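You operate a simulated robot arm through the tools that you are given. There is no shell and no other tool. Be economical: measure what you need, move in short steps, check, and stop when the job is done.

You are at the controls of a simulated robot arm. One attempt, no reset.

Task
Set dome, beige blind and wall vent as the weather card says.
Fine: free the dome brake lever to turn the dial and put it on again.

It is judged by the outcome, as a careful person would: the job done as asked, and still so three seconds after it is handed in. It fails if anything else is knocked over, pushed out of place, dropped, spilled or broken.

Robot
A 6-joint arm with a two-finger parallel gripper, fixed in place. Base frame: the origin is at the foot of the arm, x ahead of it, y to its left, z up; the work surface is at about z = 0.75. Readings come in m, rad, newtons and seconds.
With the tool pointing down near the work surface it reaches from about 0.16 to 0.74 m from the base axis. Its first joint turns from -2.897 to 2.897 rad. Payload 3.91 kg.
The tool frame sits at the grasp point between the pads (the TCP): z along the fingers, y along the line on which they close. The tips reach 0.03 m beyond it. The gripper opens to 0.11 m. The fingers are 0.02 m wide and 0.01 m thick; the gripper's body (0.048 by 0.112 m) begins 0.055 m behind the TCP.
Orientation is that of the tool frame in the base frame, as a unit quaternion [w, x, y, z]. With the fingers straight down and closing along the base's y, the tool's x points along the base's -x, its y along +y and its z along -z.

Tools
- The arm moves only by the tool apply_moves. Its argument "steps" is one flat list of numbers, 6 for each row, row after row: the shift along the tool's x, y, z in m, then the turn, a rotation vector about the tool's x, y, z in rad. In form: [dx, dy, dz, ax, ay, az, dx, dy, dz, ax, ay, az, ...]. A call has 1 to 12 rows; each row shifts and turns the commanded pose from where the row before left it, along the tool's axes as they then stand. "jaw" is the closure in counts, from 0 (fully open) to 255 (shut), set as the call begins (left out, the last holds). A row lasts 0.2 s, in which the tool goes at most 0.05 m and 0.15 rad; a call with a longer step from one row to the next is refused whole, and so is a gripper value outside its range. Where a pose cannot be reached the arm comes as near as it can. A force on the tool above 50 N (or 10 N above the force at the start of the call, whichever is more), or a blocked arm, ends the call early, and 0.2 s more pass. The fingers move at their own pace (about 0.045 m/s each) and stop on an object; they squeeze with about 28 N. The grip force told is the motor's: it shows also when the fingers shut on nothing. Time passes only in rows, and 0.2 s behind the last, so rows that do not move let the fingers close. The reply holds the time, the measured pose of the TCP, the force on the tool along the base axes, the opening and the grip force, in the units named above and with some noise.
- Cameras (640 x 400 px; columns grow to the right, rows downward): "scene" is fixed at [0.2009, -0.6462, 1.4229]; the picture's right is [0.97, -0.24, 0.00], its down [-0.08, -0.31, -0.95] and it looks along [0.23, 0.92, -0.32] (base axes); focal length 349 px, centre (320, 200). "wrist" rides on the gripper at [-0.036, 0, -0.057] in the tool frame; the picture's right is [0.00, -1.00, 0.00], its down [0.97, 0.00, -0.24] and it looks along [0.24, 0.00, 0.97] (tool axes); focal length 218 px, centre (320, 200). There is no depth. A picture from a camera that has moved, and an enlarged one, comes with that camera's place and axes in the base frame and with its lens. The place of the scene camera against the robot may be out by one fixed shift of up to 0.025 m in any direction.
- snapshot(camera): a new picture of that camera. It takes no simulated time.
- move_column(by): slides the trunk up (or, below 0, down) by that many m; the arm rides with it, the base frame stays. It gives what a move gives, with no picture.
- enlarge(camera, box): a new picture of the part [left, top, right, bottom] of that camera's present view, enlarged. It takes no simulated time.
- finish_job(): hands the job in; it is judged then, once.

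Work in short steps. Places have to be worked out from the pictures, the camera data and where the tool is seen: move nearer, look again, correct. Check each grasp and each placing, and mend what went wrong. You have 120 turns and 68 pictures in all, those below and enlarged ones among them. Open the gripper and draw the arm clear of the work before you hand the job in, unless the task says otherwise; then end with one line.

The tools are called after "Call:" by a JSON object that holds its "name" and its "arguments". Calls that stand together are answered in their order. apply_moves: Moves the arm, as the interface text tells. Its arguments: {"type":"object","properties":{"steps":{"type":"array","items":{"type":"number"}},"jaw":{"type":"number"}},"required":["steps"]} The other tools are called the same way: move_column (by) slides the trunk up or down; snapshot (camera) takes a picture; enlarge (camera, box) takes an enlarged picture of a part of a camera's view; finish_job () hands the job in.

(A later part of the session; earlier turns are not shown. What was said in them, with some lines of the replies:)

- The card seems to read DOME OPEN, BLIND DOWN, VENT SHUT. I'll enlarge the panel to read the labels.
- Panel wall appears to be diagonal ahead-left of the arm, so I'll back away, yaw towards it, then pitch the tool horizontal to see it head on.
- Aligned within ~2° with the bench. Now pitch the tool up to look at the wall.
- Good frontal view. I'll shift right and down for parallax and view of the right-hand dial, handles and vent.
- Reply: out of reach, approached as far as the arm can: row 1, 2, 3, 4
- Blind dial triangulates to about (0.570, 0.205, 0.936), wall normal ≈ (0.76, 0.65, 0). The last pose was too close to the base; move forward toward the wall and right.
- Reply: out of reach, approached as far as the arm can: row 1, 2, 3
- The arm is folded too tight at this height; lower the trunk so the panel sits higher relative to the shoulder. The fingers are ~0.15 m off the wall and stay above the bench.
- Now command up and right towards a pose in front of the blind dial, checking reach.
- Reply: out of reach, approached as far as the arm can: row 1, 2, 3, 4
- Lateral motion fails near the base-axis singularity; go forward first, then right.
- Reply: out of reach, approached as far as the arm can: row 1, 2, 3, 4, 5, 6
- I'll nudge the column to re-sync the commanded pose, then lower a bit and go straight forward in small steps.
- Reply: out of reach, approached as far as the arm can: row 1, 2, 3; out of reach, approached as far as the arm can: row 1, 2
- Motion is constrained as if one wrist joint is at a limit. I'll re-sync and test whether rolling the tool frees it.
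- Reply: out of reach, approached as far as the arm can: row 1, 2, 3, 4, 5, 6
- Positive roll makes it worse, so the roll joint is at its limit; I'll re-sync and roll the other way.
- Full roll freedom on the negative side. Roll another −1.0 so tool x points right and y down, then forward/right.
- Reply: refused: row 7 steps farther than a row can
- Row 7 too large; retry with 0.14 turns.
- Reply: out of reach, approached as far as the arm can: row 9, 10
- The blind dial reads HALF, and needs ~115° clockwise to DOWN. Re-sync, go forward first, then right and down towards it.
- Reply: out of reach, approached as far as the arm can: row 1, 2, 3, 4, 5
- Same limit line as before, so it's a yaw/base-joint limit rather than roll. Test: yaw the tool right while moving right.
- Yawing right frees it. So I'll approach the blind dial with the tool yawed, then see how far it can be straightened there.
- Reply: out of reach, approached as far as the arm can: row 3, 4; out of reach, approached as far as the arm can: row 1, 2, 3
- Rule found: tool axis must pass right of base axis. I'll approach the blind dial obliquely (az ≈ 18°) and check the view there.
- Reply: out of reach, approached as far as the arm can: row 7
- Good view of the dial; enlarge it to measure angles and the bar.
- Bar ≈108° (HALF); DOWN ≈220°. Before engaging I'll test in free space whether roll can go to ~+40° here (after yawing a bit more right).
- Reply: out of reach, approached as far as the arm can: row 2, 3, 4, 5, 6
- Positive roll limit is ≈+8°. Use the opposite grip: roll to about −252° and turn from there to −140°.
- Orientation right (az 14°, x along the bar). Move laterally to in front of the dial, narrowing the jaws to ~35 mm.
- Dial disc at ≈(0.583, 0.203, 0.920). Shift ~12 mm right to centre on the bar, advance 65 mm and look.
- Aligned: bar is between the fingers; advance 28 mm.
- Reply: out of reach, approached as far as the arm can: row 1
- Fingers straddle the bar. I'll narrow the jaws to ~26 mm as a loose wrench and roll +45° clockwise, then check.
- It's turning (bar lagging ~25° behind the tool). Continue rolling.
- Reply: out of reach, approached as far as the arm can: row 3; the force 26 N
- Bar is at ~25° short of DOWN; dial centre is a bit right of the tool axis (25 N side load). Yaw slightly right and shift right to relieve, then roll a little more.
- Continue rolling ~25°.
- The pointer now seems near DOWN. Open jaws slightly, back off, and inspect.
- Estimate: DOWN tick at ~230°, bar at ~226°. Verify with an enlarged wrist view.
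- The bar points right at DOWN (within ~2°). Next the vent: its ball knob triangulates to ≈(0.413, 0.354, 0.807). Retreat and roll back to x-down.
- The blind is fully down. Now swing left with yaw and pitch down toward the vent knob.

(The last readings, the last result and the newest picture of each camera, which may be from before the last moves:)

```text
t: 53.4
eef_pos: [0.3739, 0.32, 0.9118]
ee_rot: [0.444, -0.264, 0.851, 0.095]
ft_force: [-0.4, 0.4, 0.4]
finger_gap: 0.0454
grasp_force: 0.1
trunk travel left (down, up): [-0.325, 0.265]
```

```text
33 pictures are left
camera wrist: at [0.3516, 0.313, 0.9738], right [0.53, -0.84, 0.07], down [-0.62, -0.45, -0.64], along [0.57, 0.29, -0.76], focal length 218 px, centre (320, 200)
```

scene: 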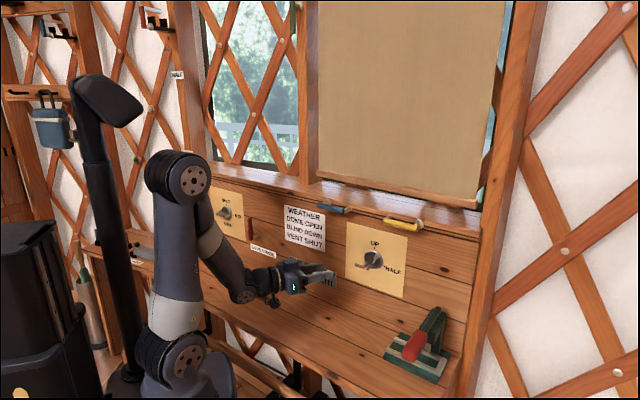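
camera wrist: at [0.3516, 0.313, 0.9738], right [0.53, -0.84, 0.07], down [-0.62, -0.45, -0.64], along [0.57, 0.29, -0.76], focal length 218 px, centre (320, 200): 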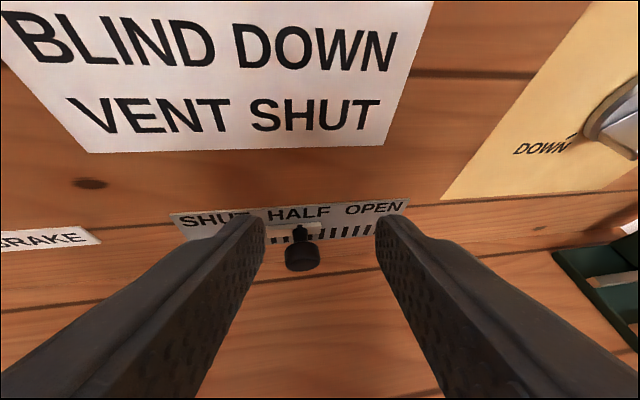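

Knob confirmed at ≈(0.414, 0.355, 0.807). Align laterally and move partway in.

Call:
{"name": "apply_moves", "arguments": {"steps": [0.027, 0.008, 0, 0, 0, 0, 0.026, 0.008, 0.0, 0, 0, 0, 0, 0, 0.03, 0, 0, 0]}}

Call:
{"name": "snapshot", "arguments": {"camera": "wrist"}}

```text
t: 54.1
eef_pos: [0.3633, 0.3253, 0.8496]
ee_rot: [0.444, -0.263, 0.852, 0.093]
ft_force: [-0.1, -0.8, 0.5]
finger_gap: 0.0455
grasp_force: 0.1
trunk travel left (down, up): [-0.325, 0.265]
```

```text
32 pictures are left
camera wrist: at [0.3392, 0.3176, 0.9117], right [0.53, -0.84, 0.07], down [-0.62, -0.45, -0.64], along [0.57, 0.29, -0.76], focal length 218 px, centre (320, 200)
```

wrist: 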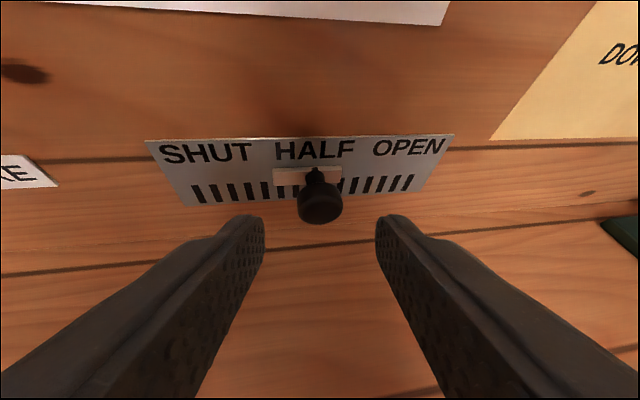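

Knob centred between the fingers; advance 50 mm.

Call:
{"name": "apply_moves", "arguments": {"steps": [0, 0, 0.02, 0, 0, 0, 0, 0, 0.02, 0, 0, 0, 0, 0, 0.01, 0, 0, 0]}}

Call:
{"name": "snapshot", "arguments": {"camera": "wrist"}}

```text
t: 55.0
eef_pos: [0.3984, 0.3453, 0.8194]
ee_rot: [0.444, -0.263, 0.852, 0.093]
ft_force: [0.6, -0.6, 0.2]
finger_gap: 0.0453
grasp_force: 0.0
trunk travel left (down, up): [-0.325, 0.265]
```

```text
31 pictures are left
camera wrist: at [0.3745, 0.3374, 0.8824], right [0.53, -0.84, 0.07], down [-0.62, -0.45, -0.64], along [0.57, 0.29, -0.76], focal length 218 px, centre (320, 200)
```

wrist: 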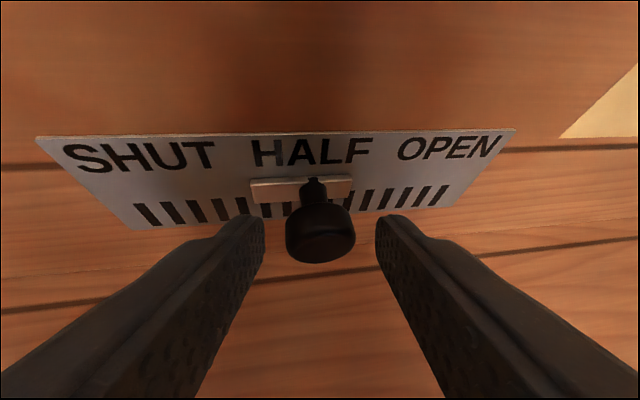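

Fingers straddle the knob. Slide left along the wall 40 mm.

Call:
{"name": "apply_moves", "arguments": {"steps": [0, 0.01, -0.0016, 0, 0, 0, 0, 0.01, -0.0016, 0, 0, 0, 0, 0.01, -0.0016, 0, 0, 0, 0, 0.01, -0.0016, 0, 0, 0]}}

Call:
{"name": "snapshot", "arguments": {"camera": "wrist"}}

```text
t: 56.0
eef_pos: [0.3725, 0.3775, 0.821]
ee_rot: [0.443, -0.263, 0.852, 0.093]
ft_force: [0.3, 0.4, -0.4]
finger_gap: 0.0454
grasp_force: 0.3
trunk travel left (down, up): [-0.325, 0.265]
```

```text
30 pictures are left
camera wrist: at [0.3488, 0.369, 0.8833], right [0.53, -0.84, 0.08], down [-0.62, -0.45, -0.64], along [0.57, 0.29, -0.77], focal length 218 px, centre (320, 200)
```

wrist: 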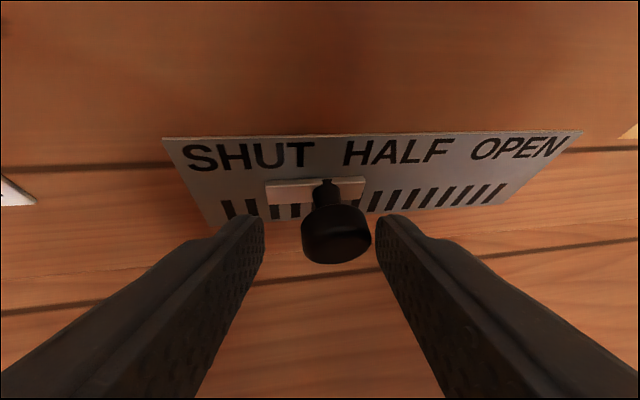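

Knob is moving; ~31 mm more to align with SHUT.

Call:
{"name": "apply_moves", "arguments": {"steps": [0, 0.01, -0.0016, 0, 0, 0, 0, 0.01, -0.0016, 0, 0, 0, 0, 0.008, -0.0014, 0, 0, 0]}}

Call:
{"name": "snapshot", "arguments": {"camera": "wrist"}}

```text
t: 56.8
eef_pos: [0.353, 0.3997, 0.8201]
ee_rot: [0.444, -0.263, 0.851, 0.093]
ft_force: [0.1, 0.7, -0.6]
finger_gap: 0.0452
grasp_force: 0.0
trunk travel left (down, up): [-0.325, 0.265]
```

```text
29 pictures are left
camera wrist: at [0.3302, 0.3909, 0.883], right [0.53, -0.84, 0.08], down [-0.62, -0.45, -0.64], along [0.57, 0.29, -0.76], focal length 218 px, centre (320, 200)
```

wrist: 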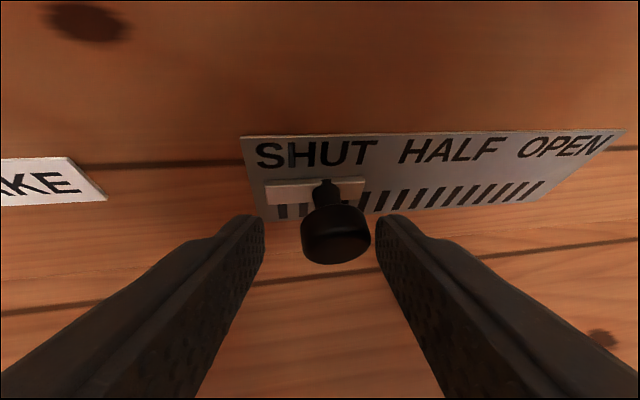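

Nearly aligned with SHUT; push 6 mm more to seat it, watching force.

Call:
{"name": "apply_moves", "arguments": {"steps": [0, 0.003, -0.0005, 0, 0, 0, 0, 0.003, -0.0005, 0, 0, 0]}}

Call:
{"name": "enlarge", "arguments": {"camera": "wrist", "box": [220, 110, 480, 270]}}

```text
t: 57.4
eef_pos: [0.3497, 0.4054, 0.8218]
ee_rot: [0.444, -0.262, 0.852, 0.092]
ft_force: [-0.3, 0.2, 0.1]
finger_gap: 0.0452
grasp_force: 0.1
trunk travel left (down, up): [-0.325, 0.265]
```

```text
2.46 times, centred on (350, 190) of wrist
camera zoom: at [0.3266, 0.396, 0.8835], right [0.53, -0.84, 0.08], down [-0.62, -0.45, -0.64], along [0.57, 0.29, -0.77], focal length 537 px, centre (246, 225)
```

zoom: 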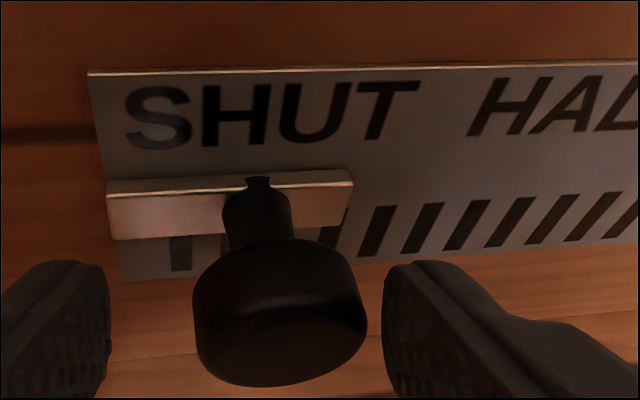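

Force stays near zero. Ease the fingers off and look from a bit farther to judge the alignment.

Call:
{"name": "apply_moves", "arguments": {"steps": [0, -0.006, 0, 0, 0, 0, 0, 0, -0.03, 0, 0, 0, 0, 0, -0.04, 0, 0, 0]}}

Call:
{"name": "enlarge", "arguments": {"camera": "wrist", "box": [220, 110, 480, 270]}}

Call:
{"name": "enlarge", "arguments": {"camera": "scene", "box": [270, 240, 350, 300]}}

```text
t: 58.1
eef_pos: [0.3041, 0.3706, 0.8628]
ee_rot: [0.443, -0.264, 0.852, 0.093]
ft_force: [0.7, 0.1, 0.1]
finger_gap: 0.0454
grasp_force: 0.2
trunk travel left (down, up): [-0.325, 0.265]
```

```text
2.46 times, centred on (350, 190) of wrist
camera zoom: at [0.2802, 0.3621, 0.9262], right [0.53, -0.84, 0.08], down [-0.62, -0.45, -0.64], along [0.57, 0.29, -0.77], focal length 537 px, centre (246, 225)
```

zoom: 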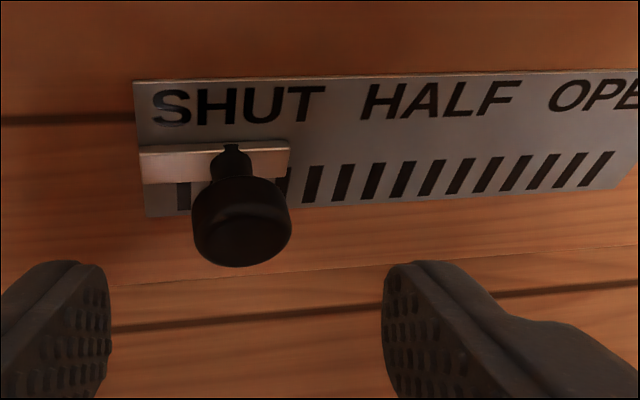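

```text
6.67 times, centred on (310, 270) of scene
camera zoom: at [0.2009, -0.6462, 1.4229], right [0.97, -0.24, 0.0], down [-0.08, -0.31, -0.95], along [0.23, 0.92, -0.32], focal length 2329 px, centre (387, -267)
```

zoom: 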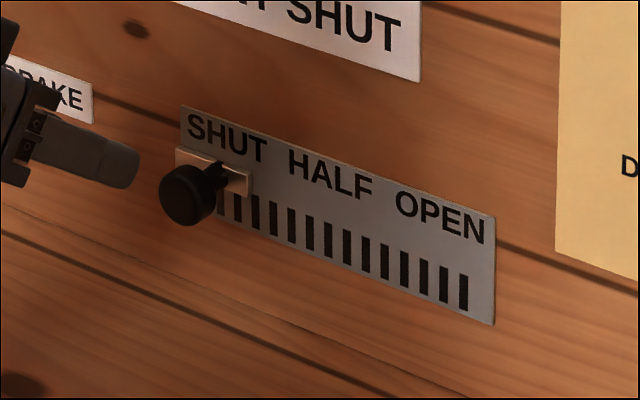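

Vent aligned with SHUT (same offset as it had at HALF). Next the dome brake: back up, level out and move left to look.

Call:
{"name": "apply_moves", "arguments": {"steps": [-0.03, 0.03, -0.02, 0, -0.14, 0, -0.03, 0.04, 0, -0.04, -0.14, 0, -0.02, 0.04, 0, -0.04, -0.14, 0, -0.02, 0.04, 0, -0.04, -0.1, 0, 0, 0.03, 0, 0, 0, 0]}}

Call:
{"name": "snapshot", "arguments": {"camera": "wrist"}}

```text
t: 59.2
eef_pos: [0.2451, 0.5057, 0.9439]
ee_rot: [0.627, -0.257, 0.709, 0.193]
ft_force: [8.5, -34.4, 1.4]
finger_gap: 0.0294
grasp_force: 0.0
trunk travel left (down, up): [-0.325, 0.265]
stopped in row 5: the force on the tool passed its limit (the readings are from after the stop); the commanded pose is now the measured one
```

```text
25 pictures are left
camera wrist: at [0.2026, 0.4772, 0.9871], right [0.61, -0.79, 0.05], down [-0.27, -0.26, -0.93], along [0.75, 0.55, -0.37], focal length 218 px, centre (320, 200)
```

wrist: 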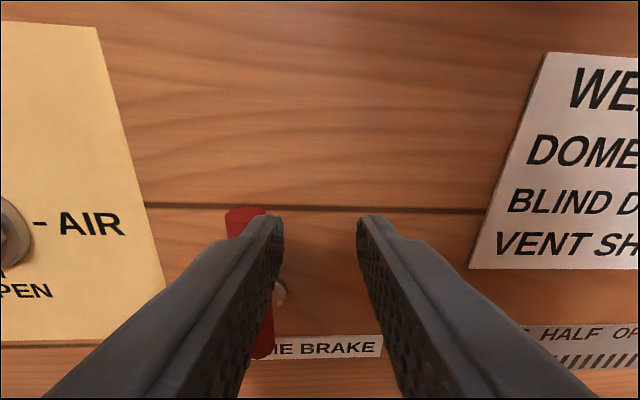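

The finger touched the lever sideways. Retreat right and back and check it.

Call:
{"name": "apply_moves", "arguments": {"steps": [0, -0.02, 0, 0, 0, 0, 0, 0, -0.04, 0, 0, 0, 0, 0, -0.04, 0, 0, 0]}}

Call:
{"name": "snapshot", "arguments": {"camera": "wrist"}}

Call:
{"name": "enlarge", "arguments": {"camera": "scene", "box": [195, 180, 285, 260]}}

```text
t: 60.0
eef_pos: [0.1916, 0.448, 0.9558]
ee_rot: [0.627, -0.26, 0.708, 0.195]
ft_force: [0.1, -0.2, 0.3]
finger_gap: 0.0454
grasp_force: 0.2
trunk travel left (down, up): [-0.325, 0.265]
```

```text
24 pictures are left
camera wrist: at [0.1491, 0.419, 0.999], right [0.61, -0.79, 0.05], down [-0.27, -0.27, -0.93], along [0.74, 0.56, -0.37], focal length 218 px, centre (320, 200)
```

wrist: 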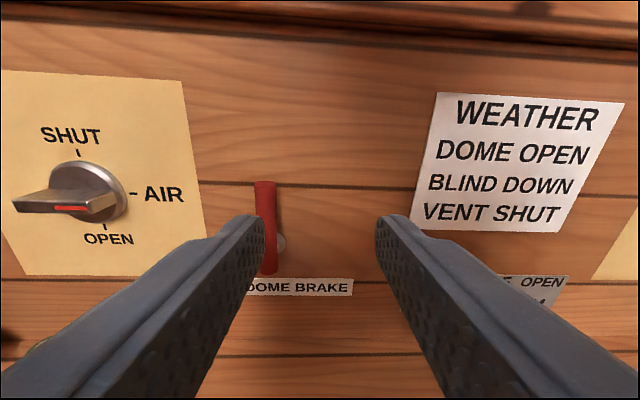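

```text
5.00 times, centred on (240, 220) of scene
camera zoom: at [0.2009, -0.6462, 1.4229], right [0.97, -0.24, 0.0], down [-0.08, -0.31, -0.95], along [0.23, 0.92, -0.32], focal length 1747 px, centre (720, 100)
```

zoom: 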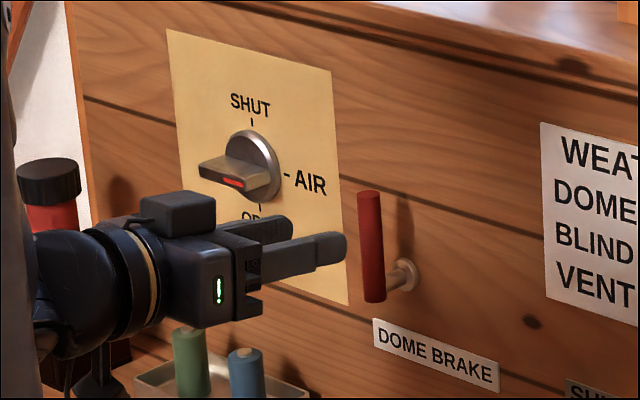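

Lever still upright: top ≈(0.257,0.557,0.943), pivot at z≈0.869. It resisted a leftward push, so it should turn right. I'll close the jaws, place them left of the lever's upper part and check before pushing.

Call:
{"name": "apply_moves", "arguments": {"steps": [0.003, 0.026, 0, 0, 0, 0, 0.003, 0.026, 0, 0, 0, 0, 0.004, 0.0266, 0, 0, 0, 0, 0, 0, 0.02, 0, 0, 0, 0, 0, 0.03, 0, 0, 0], "jaw": 255}}

Call:
{"name": "snapshot", "arguments": {"camera": "wrist"}}

```text
t: 61.2
eef_pos: [0.182, 0.5375, 0.935]
ee_rot: [0.628, -0.26, 0.708, 0.195]
ft_force: [0.7, -0.2, -0.2]
finger_gap: 0.0001
grasp_force: 28.1
trunk travel left (down, up): [-0.325, 0.265]
```

```text
22 pictures are left
camera wrist: at [0.1399, 0.5096, 0.9778], right [0.61, -0.79, 0.05], down [-0.26, -0.27, -0.93], along [0.74, 0.56, -0.37], focal length 218 px, centre (320, 200)
```

wrist: 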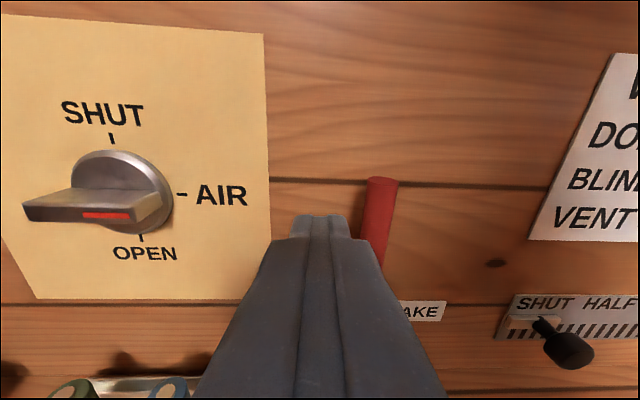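

Advance beside the lever, then push its top to the right ~30°.

Call:
{"name": "apply_moves", "arguments": {"steps": [-0.003, 0, 0.022, 0, 0, 0, -0.003, 0, 0.023, 0, 0, 0, 0, -0.012, 0.0006, 0, 0, 0, 0, -0.012, 0.0006, 0, 0, 0, 0, -0.012, 0.0006, 0, 0, 0, 0, -0.012, 0.0006, 0, 0, 0]}}

Call:
{"name": "snapshot", "arguments": {"camera": "wrist"}}

```text
t: 62.6
eef_pos: [0.2494, 0.5279, 0.9353]
ee_rot: [0.627, -0.26, 0.707, 0.195]
ft_force: [0.1, -0.1, 0.0]
finger_gap: 0.0
grasp_force: 28.0
trunk travel left (down, up): [-0.325, 0.265]
```

```text
21 pictures are left
camera wrist: at [0.2068, 0.5003, 0.9793], right [0.61, -0.79, 0.05], down [-0.26, -0.27, -0.93], along [0.74, 0.55, -0.37], focal length 218 px, centre (320, 200)
```

wrist: 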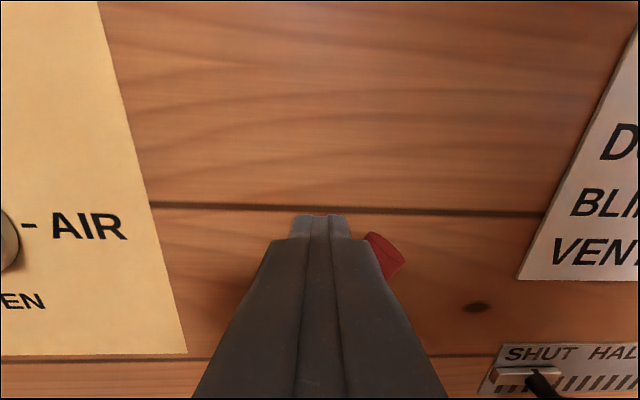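

It turns right. Continue along the arc to ~90°.

Call:
{"name": "apply_moves", "arguments": {"steps": [0.008, -0.014, 0.0018, 0, 0, 0, 0.008, -0.014, 0.0018, 0, 0, 0, 0.0142, -0.0083, 0.0024, 0, 0, 0, 0.0142, -0.0083, 0.0024, 0, 0, 0]}}

Call:
{"name": "snapshot", "arguments": {"camera": "wrist"}}

Call:
{"name": "enlarge", "arguments": {"camera": "scene", "box": [195, 180, 285, 260]}}

```text
t: 63.6
eef_pos: [0.2767, 0.496, 0.8998]
ee_rot: [0.63, -0.26, 0.704, 0.2]
ft_force: [-4.2, 13.2, 26.2]
finger_gap: 0.0
grasp_force: 27.5
trunk travel left (down, up): [-0.325, 0.265]
```

```text
20 pictures are left
camera wrist: at [0.2346, 0.4664, 0.943], right [0.62, -0.79, 0.05], down [-0.26, -0.26, -0.93], along [0.74, 0.56, -0.36], focal length 218 px, centre (320, 200)
```

wrist: 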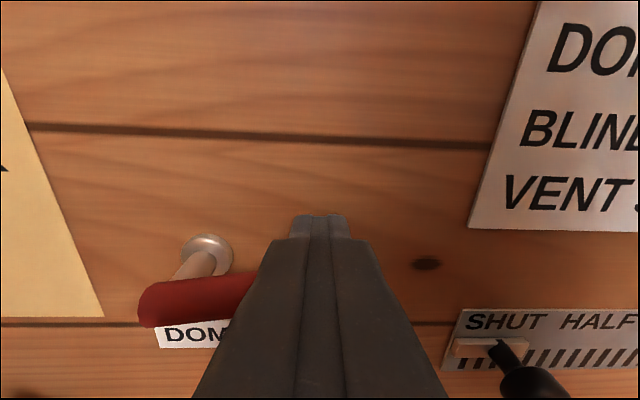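

```text
5.00 times, centred on (240, 220) of scene
camera zoom: at [0.2009, -0.6462, 1.4229], right [0.97, -0.24, 0.0], down [-0.08, -0.31, -0.95], along [0.23, 0.92, -0.32], focal length 1747 px, centre (720, 100)
```

zoom: 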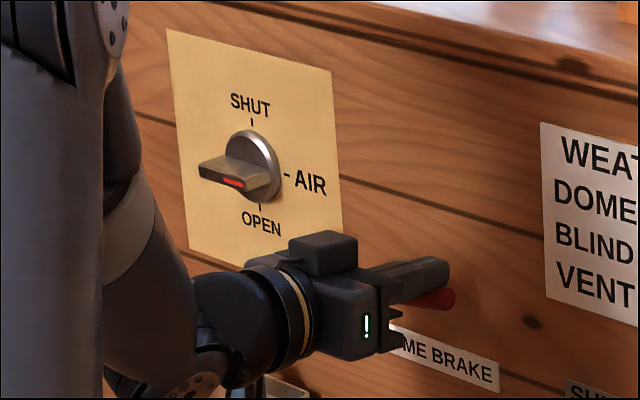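

Lever reached its stop near horizontal (brake freed). Retreat, level, and move left in front of the dome dial (≈(0.169, 0.684, 0.927)); bar is horizontal pointing AIR, needs 90° clockwise to OPEN.

Call:
{"name": "apply_moves", "arguments": {"steps": [-0.008, 0, 0, 0, 0, 0, -0.005, 0, -0.035, 0, 0, 0, 0, 0, -0.035, 0, 0, 0, 0, 0, 0, -0.05, 0, 0, 0, 0, 0, 0, -0.14, 0, -0.002, 0.043, 0, 0, 0, 0, -0.002, 0.043, 0, 0, 0, 0, -0.002, 0.043, 0, 0, 0, 0, 0, 0.043, 0, 0, 0, 0, 0, 0.041, 0, 0, 0, 0], "jaw": 150}}

Call:
{"name": "apply_moves", "arguments": {"steps": [0, 0, 0, 0, 0, -0.143, 0, 0, 0, 0, 0, -0.143, 0, 0, 0, 0, 0, -0.143, 0, 0, 0, 0, 0, -0.143, 0, 0, 0, 0, 0, -0.143, 0, 0, 0, 0, 0, -0.143, 0, 0, 0, 0, 0, -0.143, 0, 0, 0, 0, 0, -0.143, 0, 0, 0, 0, 0, -0.143, 0, 0, 0, 0, 0, -0.143, 0, 0, 0, 0, 0, -0.141]}}

Call:
{"name": "snapshot", "arguments": {"camera": "wrist"}}

```text
t: 65.8
eef_pos: [0.0855, 0.6152, 0.9123]
ee_rot: [0.668, -0.261, 0.658, 0.231]
ft_force: [-0.7, -0.3, 0.2]
finger_gap: 0.0454
grasp_force: 0.1
trunk travel left (down, up): [-0.325, 0.265]
```

```text
t: 68.2
eef_pos: [0.0872, 0.6147, 0.9123]
ee_rot: [-0.636, 0.649, -0.28, 0.309]
ft_force: [-0.2, 0.7, -0.1]
finger_gap: 0.0453
grasp_force: 0.0
trunk travel left (down, up): [-0.325, 0.265]
```

```text
18 pictures are left
camera wrist: at [0.0195, 0.6058, 0.9109], right [-0.03, 0.04, 1.0], down [0.45, -0.89, 0.04], along [0.89, 0.45, 0.01], focal length 218 px, centre (320, 200)
```

wrist: 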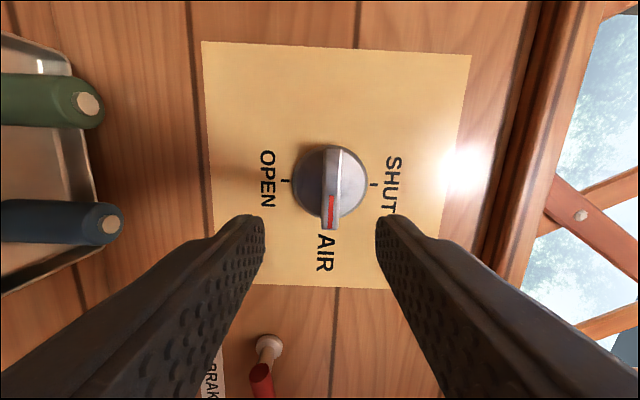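

Dial needs 12 mm left and 8 mm up correction. Adjust, advance 63 mm straddling the bar.

Call:
{"name": "apply_moves", "arguments": {"steps": [-0.012, -0.0077, 0, 0, 0, 0.03, 0, 0, 0.02, 0, 0, 0, 0, 0, 0.02, 0, 0, 0, 0, 0, 0.012, 0, 0, 0, 0, 0, 0.011, 0, 0, 0]}}

Call:
{"name": "snapshot", "arguments": {"camera": "wrist"}}

```text
t: 69.4
eef_pos: [0.125, 0.6648, 0.9198]
ee_rot: [-0.641, 0.645, -0.291, 0.298]
ft_force: [-0.1, 0.2, 0.5]
finger_gap: 0.0453
grasp_force: 0.0
trunk travel left (down, up): [-0.325, 0.265]
```

```text
17 pictures are left
camera wrist: at [0.0582, 0.6569, 0.9195], right [-0.01, 0.01, 1.0], down [0.45, -0.89, 0.01], along [0.89, 0.45, 0.0], focal length 218 px, centre (320, 200)
```

wrist: 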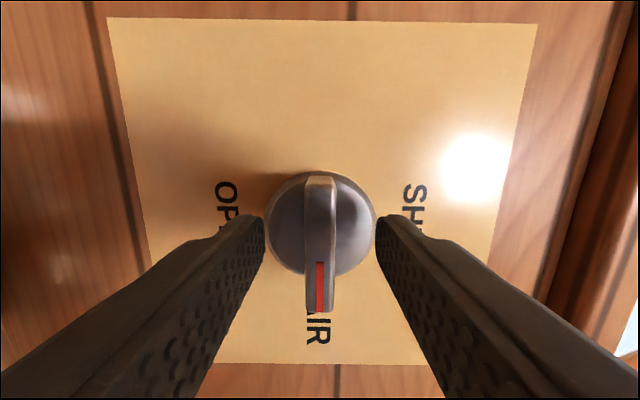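

Well centred. Advance 6 mm and close on the bar.

Call:
{"name": "apply_moves", "arguments": {"steps": [0, 0, 0.006, 0, 0, 0, 0, 0, 0, 0, 0, 0, 0, 0, 0, 0, 0, 0, 0, 0, 0, 0, 0, 0], "jaw": 255}}

```text
t: 70.4
eef_pos: [0.1306, 0.6695, 0.9193]
ee_rot: [-0.641, 0.644, -0.291, 0.299]
ft_force: [1.0, 0.1, 0.4]
finger_gap: 0.0124
grasp_force: 45.1
trunk travel left (down, up): [-0.325, 0.265]
```

Gripped the bar (12 mm). Turn 90° clockwise.

Call:
{"name": "apply_moves", "arguments": {"steps": [0, 0, 0, 0, 0, 0.131, 0, 0, 0, 0, 0, 0.131, 0, 0, 0, 0, 0, 0.131, 0, 0, 0, 0, 0, 0.131, 0, 0, 0, 0, 0, 0.131, 0, 0, 0, 0, 0, 0.131, 0, 0, 0, 0, 0, 0.131, 0, 0, 0, 0, 0, 0.131, 0, 0, 0, 0, 0, 0.131, 0, 0, 0, 0, 0, 0.131, 0, 0, 0, 0, 0, 0.131, 0, 0, 0, 0, 0, 0.131]}}

Call:
{"name": "snapshot", "arguments": {"camera": "wrist"}}

```text
t: 73.0
eef_pos: [0.1338, 0.6645, 0.923]
ee_rot: [0.666, -0.244, 0.662, 0.242]
ft_force: [24.9, -16.3, 27.2]
finger_gap: 0.0119
grasp_force: 45.6
trunk travel left (down, up): [-0.325, 0.265]
```

```text
16 pictures are left
camera wrist: at [0.0895, 0.6297, 0.9589], right [0.65, -0.76, 0.0], down [-0.18, -0.16, -0.97], along [0.74, 0.63, -0.24], focal length 218 px, centre (320, 200)
```

wrist: 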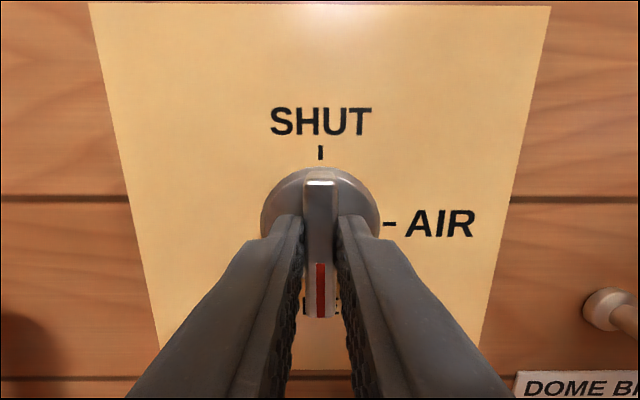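

Bar points straight down at OPEN. Release and retreat, then verify.

Call:
{"name": "apply_moves", "arguments": {"steps": [0, 0, 0, 0, 0, 0, 0, 0, 0, 0, 0, 0, 0, 0, -0.02, 0, 0, 0, 0, 0, -0.03, 0, 0, 0, 0, 0, -0.03, 0, 0, 0], "jaw": 150}}

Call:
{"name": "snapshot", "arguments": {"camera": "wrist"}}

```text
t: 74.2
eef_pos: [0.0672, 0.6164, 0.9206]
ee_rot: [0.664, -0.251, 0.662, 0.241]
ft_force: [0.3, 0.6, -0.1]
finger_gap: 0.0453
grasp_force: 0.0
trunk travel left (down, up): [-0.325, 0.265]
```

```text
15 pictures are left
camera wrist: at [0.0257, 0.5805, 0.9554], right [0.65, -0.76, 0.01], down [-0.18, -0.17, -0.97], along [0.74, 0.63, -0.24], focal length 218 px, centre (320, 200)
```

wrist: 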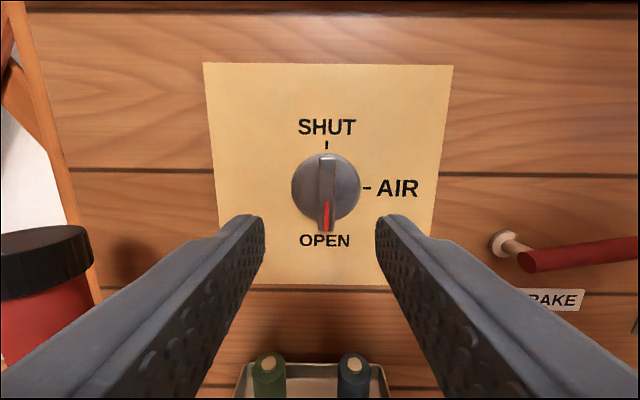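

Dome is at OPEN. Now go right and below the lever's free end with closed jaws to push the brake back up.

Call:
{"name": "apply_moves", "arguments": {"steps": [0, -0.0466, 0, 0, 0, 0, 0, -0.0466, 0, 0, 0, 0, 0, -0.0466, 0, 0, 0, 0, 0, -0.0466, 0, 0, 0, 0, 0, -0.0466, 0, 0, 0, 0, 0.036, 0, 0, 0, 0, 0, 0.036, 0, 0, 0, 0.13, 0, 0, 0, 0, 0, 0.13, 0], "jaw": 255}}

Call:
{"name": "snapshot", "arguments": {"camera": "wrist"}}

```text
t: 76.0
eef_pos: [0.2235, 0.4381, 0.8479]
ee_rot: [0.572, -0.279, 0.743, 0.207]
ft_force: [0.4, 0.1, -0.5]
finger_gap: 0.0001
grasp_force: 28.3
trunk travel left (down, up): [-0.325, 0.265]
```

```text
14 pictures are left
camera wrist: at [0.1881, 0.411, 0.8983], right [0.65, -0.76, 0.01], down [-0.36, -0.32, -0.88], along [0.67, 0.57, -0.48], focal length 218 px, centre (320, 200)
```

wrist: 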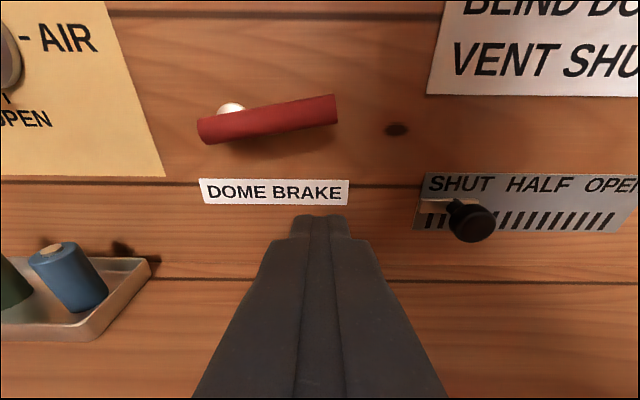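

Lever is horizontal above the finger. Advance under it, then sweep up and left along the arc to bring it back upright.

Call:
{"name": "apply_moves", "arguments": {"steps": [-0.0101, 0.005, 0.0377, 0, 0, 0, -0.0101, 0.005, 0.0377, 0, 0, 0, -0.0127, 0, -0.0034, 0, 0, 0, -0.0127, 0, -0.0034, 0, 0, 0, -0.0127, 0, -0.0034, 0, 0, 0, -0.0105, 0.003, -0.0028, 0, 0, 0, -0.0105, 0.003, -0.0028, 0, 0, 0, -0.0105, 0.003, -0.0028, 0, 0, 0]}}

Call:
{"name": "snapshot", "arguments": {"camera": "wrist"}}

```text
t: 77.8
eef_pos: [0.2678, 0.5054, 0.922]
ee_rot: [0.572, -0.279, 0.743, 0.207]
ft_force: [0.6, 0.2, 1.0]
finger_gap: 0.0
grasp_force: 28.0
trunk travel left (down, up): [-0.325, 0.265]
```

```text
13 pictures are left
camera wrist: at [0.2327, 0.477, 0.9716], right [0.65, -0.76, 0.01], down [-0.36, -0.32, -0.88], along [0.67, 0.57, -0.48], focal length 218 px, centre (320, 200)
```

wrist: 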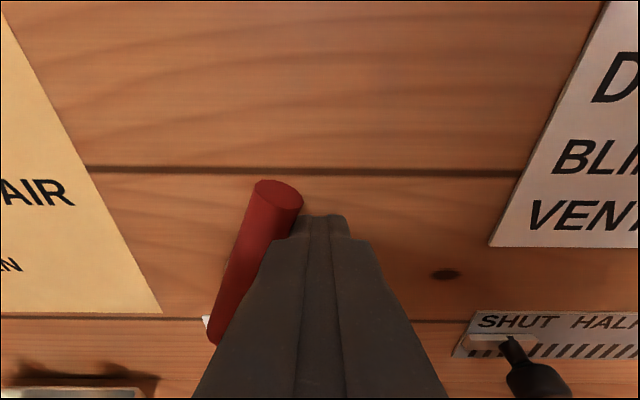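

Lever is ~20° from upright; continue left until it meets its stop.

Call:
{"name": "apply_moves", "arguments": {"steps": [-0.004, 0.009, -0.001, 0, 0, 0, -0.004, 0.009, -0.001, 0, 0, 0, 0, 0.006, 0, 0, 0, 0, 0, 0.004, 0, 0, 0, 0, 0, 0.003, 0, 0, 0, 0]}}

Call:
{"name": "snapshot", "arguments": {"camera": "wrist"}}

```text
t: 79.0
eef_pos: [0.2497, 0.5254, 0.9287]
ee_rot: [0.573, -0.275, 0.744, 0.205]
ft_force: [12.9, -20.7, -2.2]
finger_gap: 0.0
grasp_force: 27.7
trunk travel left (down, up): [-0.325, 0.265]
```

```text
12 pictures are left
camera wrist: at [0.215, 0.498, 0.9791], right [0.65, -0.76, 0.01], down [-0.36, -0.32, -0.88], along [0.67, 0.56, -0.48], focal length 218 px, centre (320, 200)
```

wrist: 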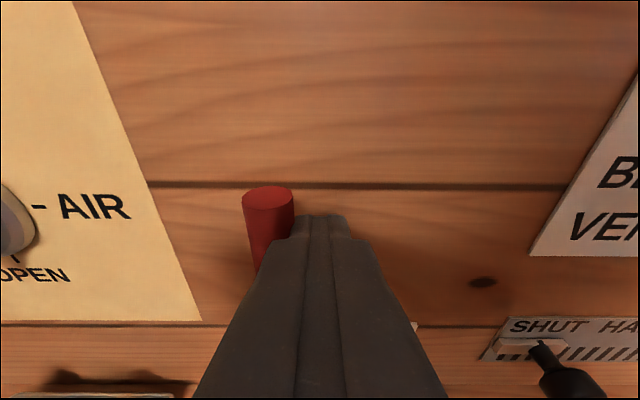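

24 N side force: lever is against its stop, upright. Retreat right, then back, and open.

Call:
{"name": "apply_moves", "arguments": {"steps": [0, -0.02, 0, 0, 0, 0, 0, 0, -0.04, 0, 0, 0, 0, 0, -0.04, 0, 0, 0, -0.02, 0, -0.04, 0, 0, 0, -0.03, 0, -0.02, 0, 0, 0], "jaw": 255}}

Call:
{"name": "apply_moves", "arguments": {"steps": [0, 0, 0, 0, 0, 0, 0, 0, 0, 0, 0, 0, 0, 0, 0, 0, 0, 0, 0, 0, 0, 0, 0, 0, 0, 0, 0, 0, 0, 0, 0, 0, 0, 0, 0, 0], "jaw": 0}}

Call:
{"name": "snapshot", "arguments": {"camera": "wrist"}}

Call:
{"name": "snapshot", "arguments": {"camera": "scene"}}

Call:
{"name": "enlarge", "arguments": {"camera": "scene", "box": [195, 180, 345, 300]}}

```text
t: 80.2
eef_pos: [0.1687, 0.4352, 1.0146]
ee_rot: [0.572, -0.279, 0.743, 0.207]
ft_force: [1.3, -0.5, 0.4]
finger_gap: 0.0
grasp_force: 28.1
trunk travel left (down, up): [-0.325, 0.265]
```

```text
t: 81.6
eef_pos: [0.1691, 0.4347, 1.015]
ee_rot: [0.573, -0.279, 0.742, 0.208]
ft_force: [-0.2, 0.9, 0.3]
finger_gap: 0.1101
grasp_force: 0.0
trunk travel left (down, up): [-0.325, 0.265]
```

```text
11 pictures are left
camera wrist: at [0.1343, 0.4065, 1.0644], right [0.65, -0.76, 0.01], down [-0.36, -0.32, -0.88], along [0.67, 0.57, -0.48], focal length 218 px, centre (320, 200)
```

wrist: 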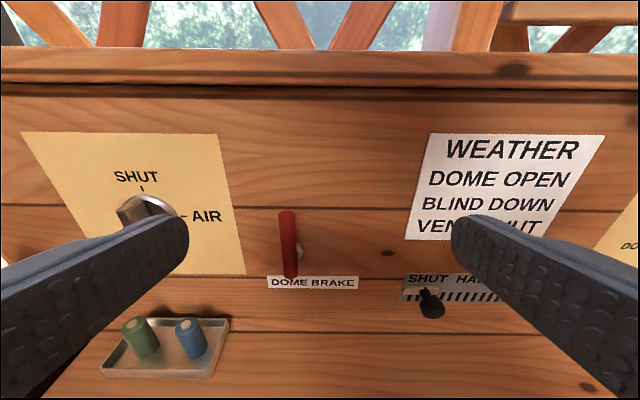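

```text
10 pictures are left
```

scene: 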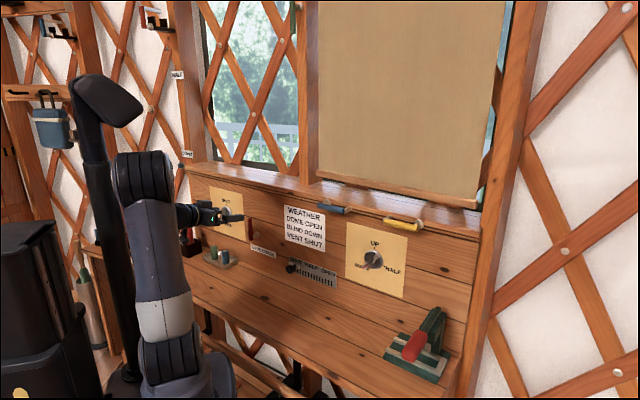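

```text
3.33 times, centred on (270, 240) of scene
camera zoom: at [0.2009, -0.6462, 1.4229], right [0.97, -0.24, 0.0], down [-0.08, -0.31, -0.95], along [0.23, 0.92, -0.32], focal length 1165 px, centre (487, 67)
```

zoom: 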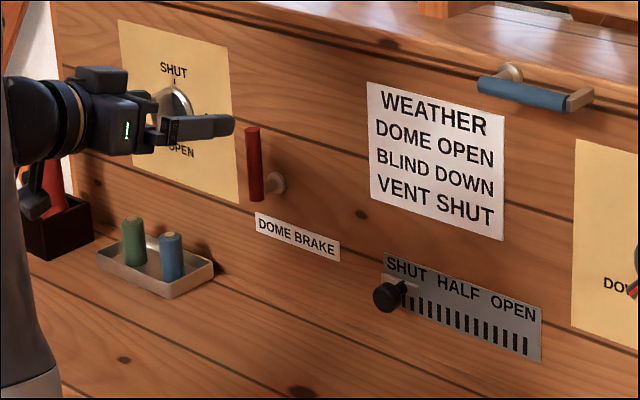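

All three settings match the card, the brake lever is upright again, the jaws are open and the arm is clear. Handing in.

Call:
{"name": "finish_job", "arguments": {}}

```text
The job is handed in.
```

The dome is set to OPEN with its brake lever back on, the beige blind is DOWN and the wall vent is SHUT, as the weather card says. While moving across I bumped the brake lever sideways once, with about 34 N; it did not move and nothing else was disturbed.
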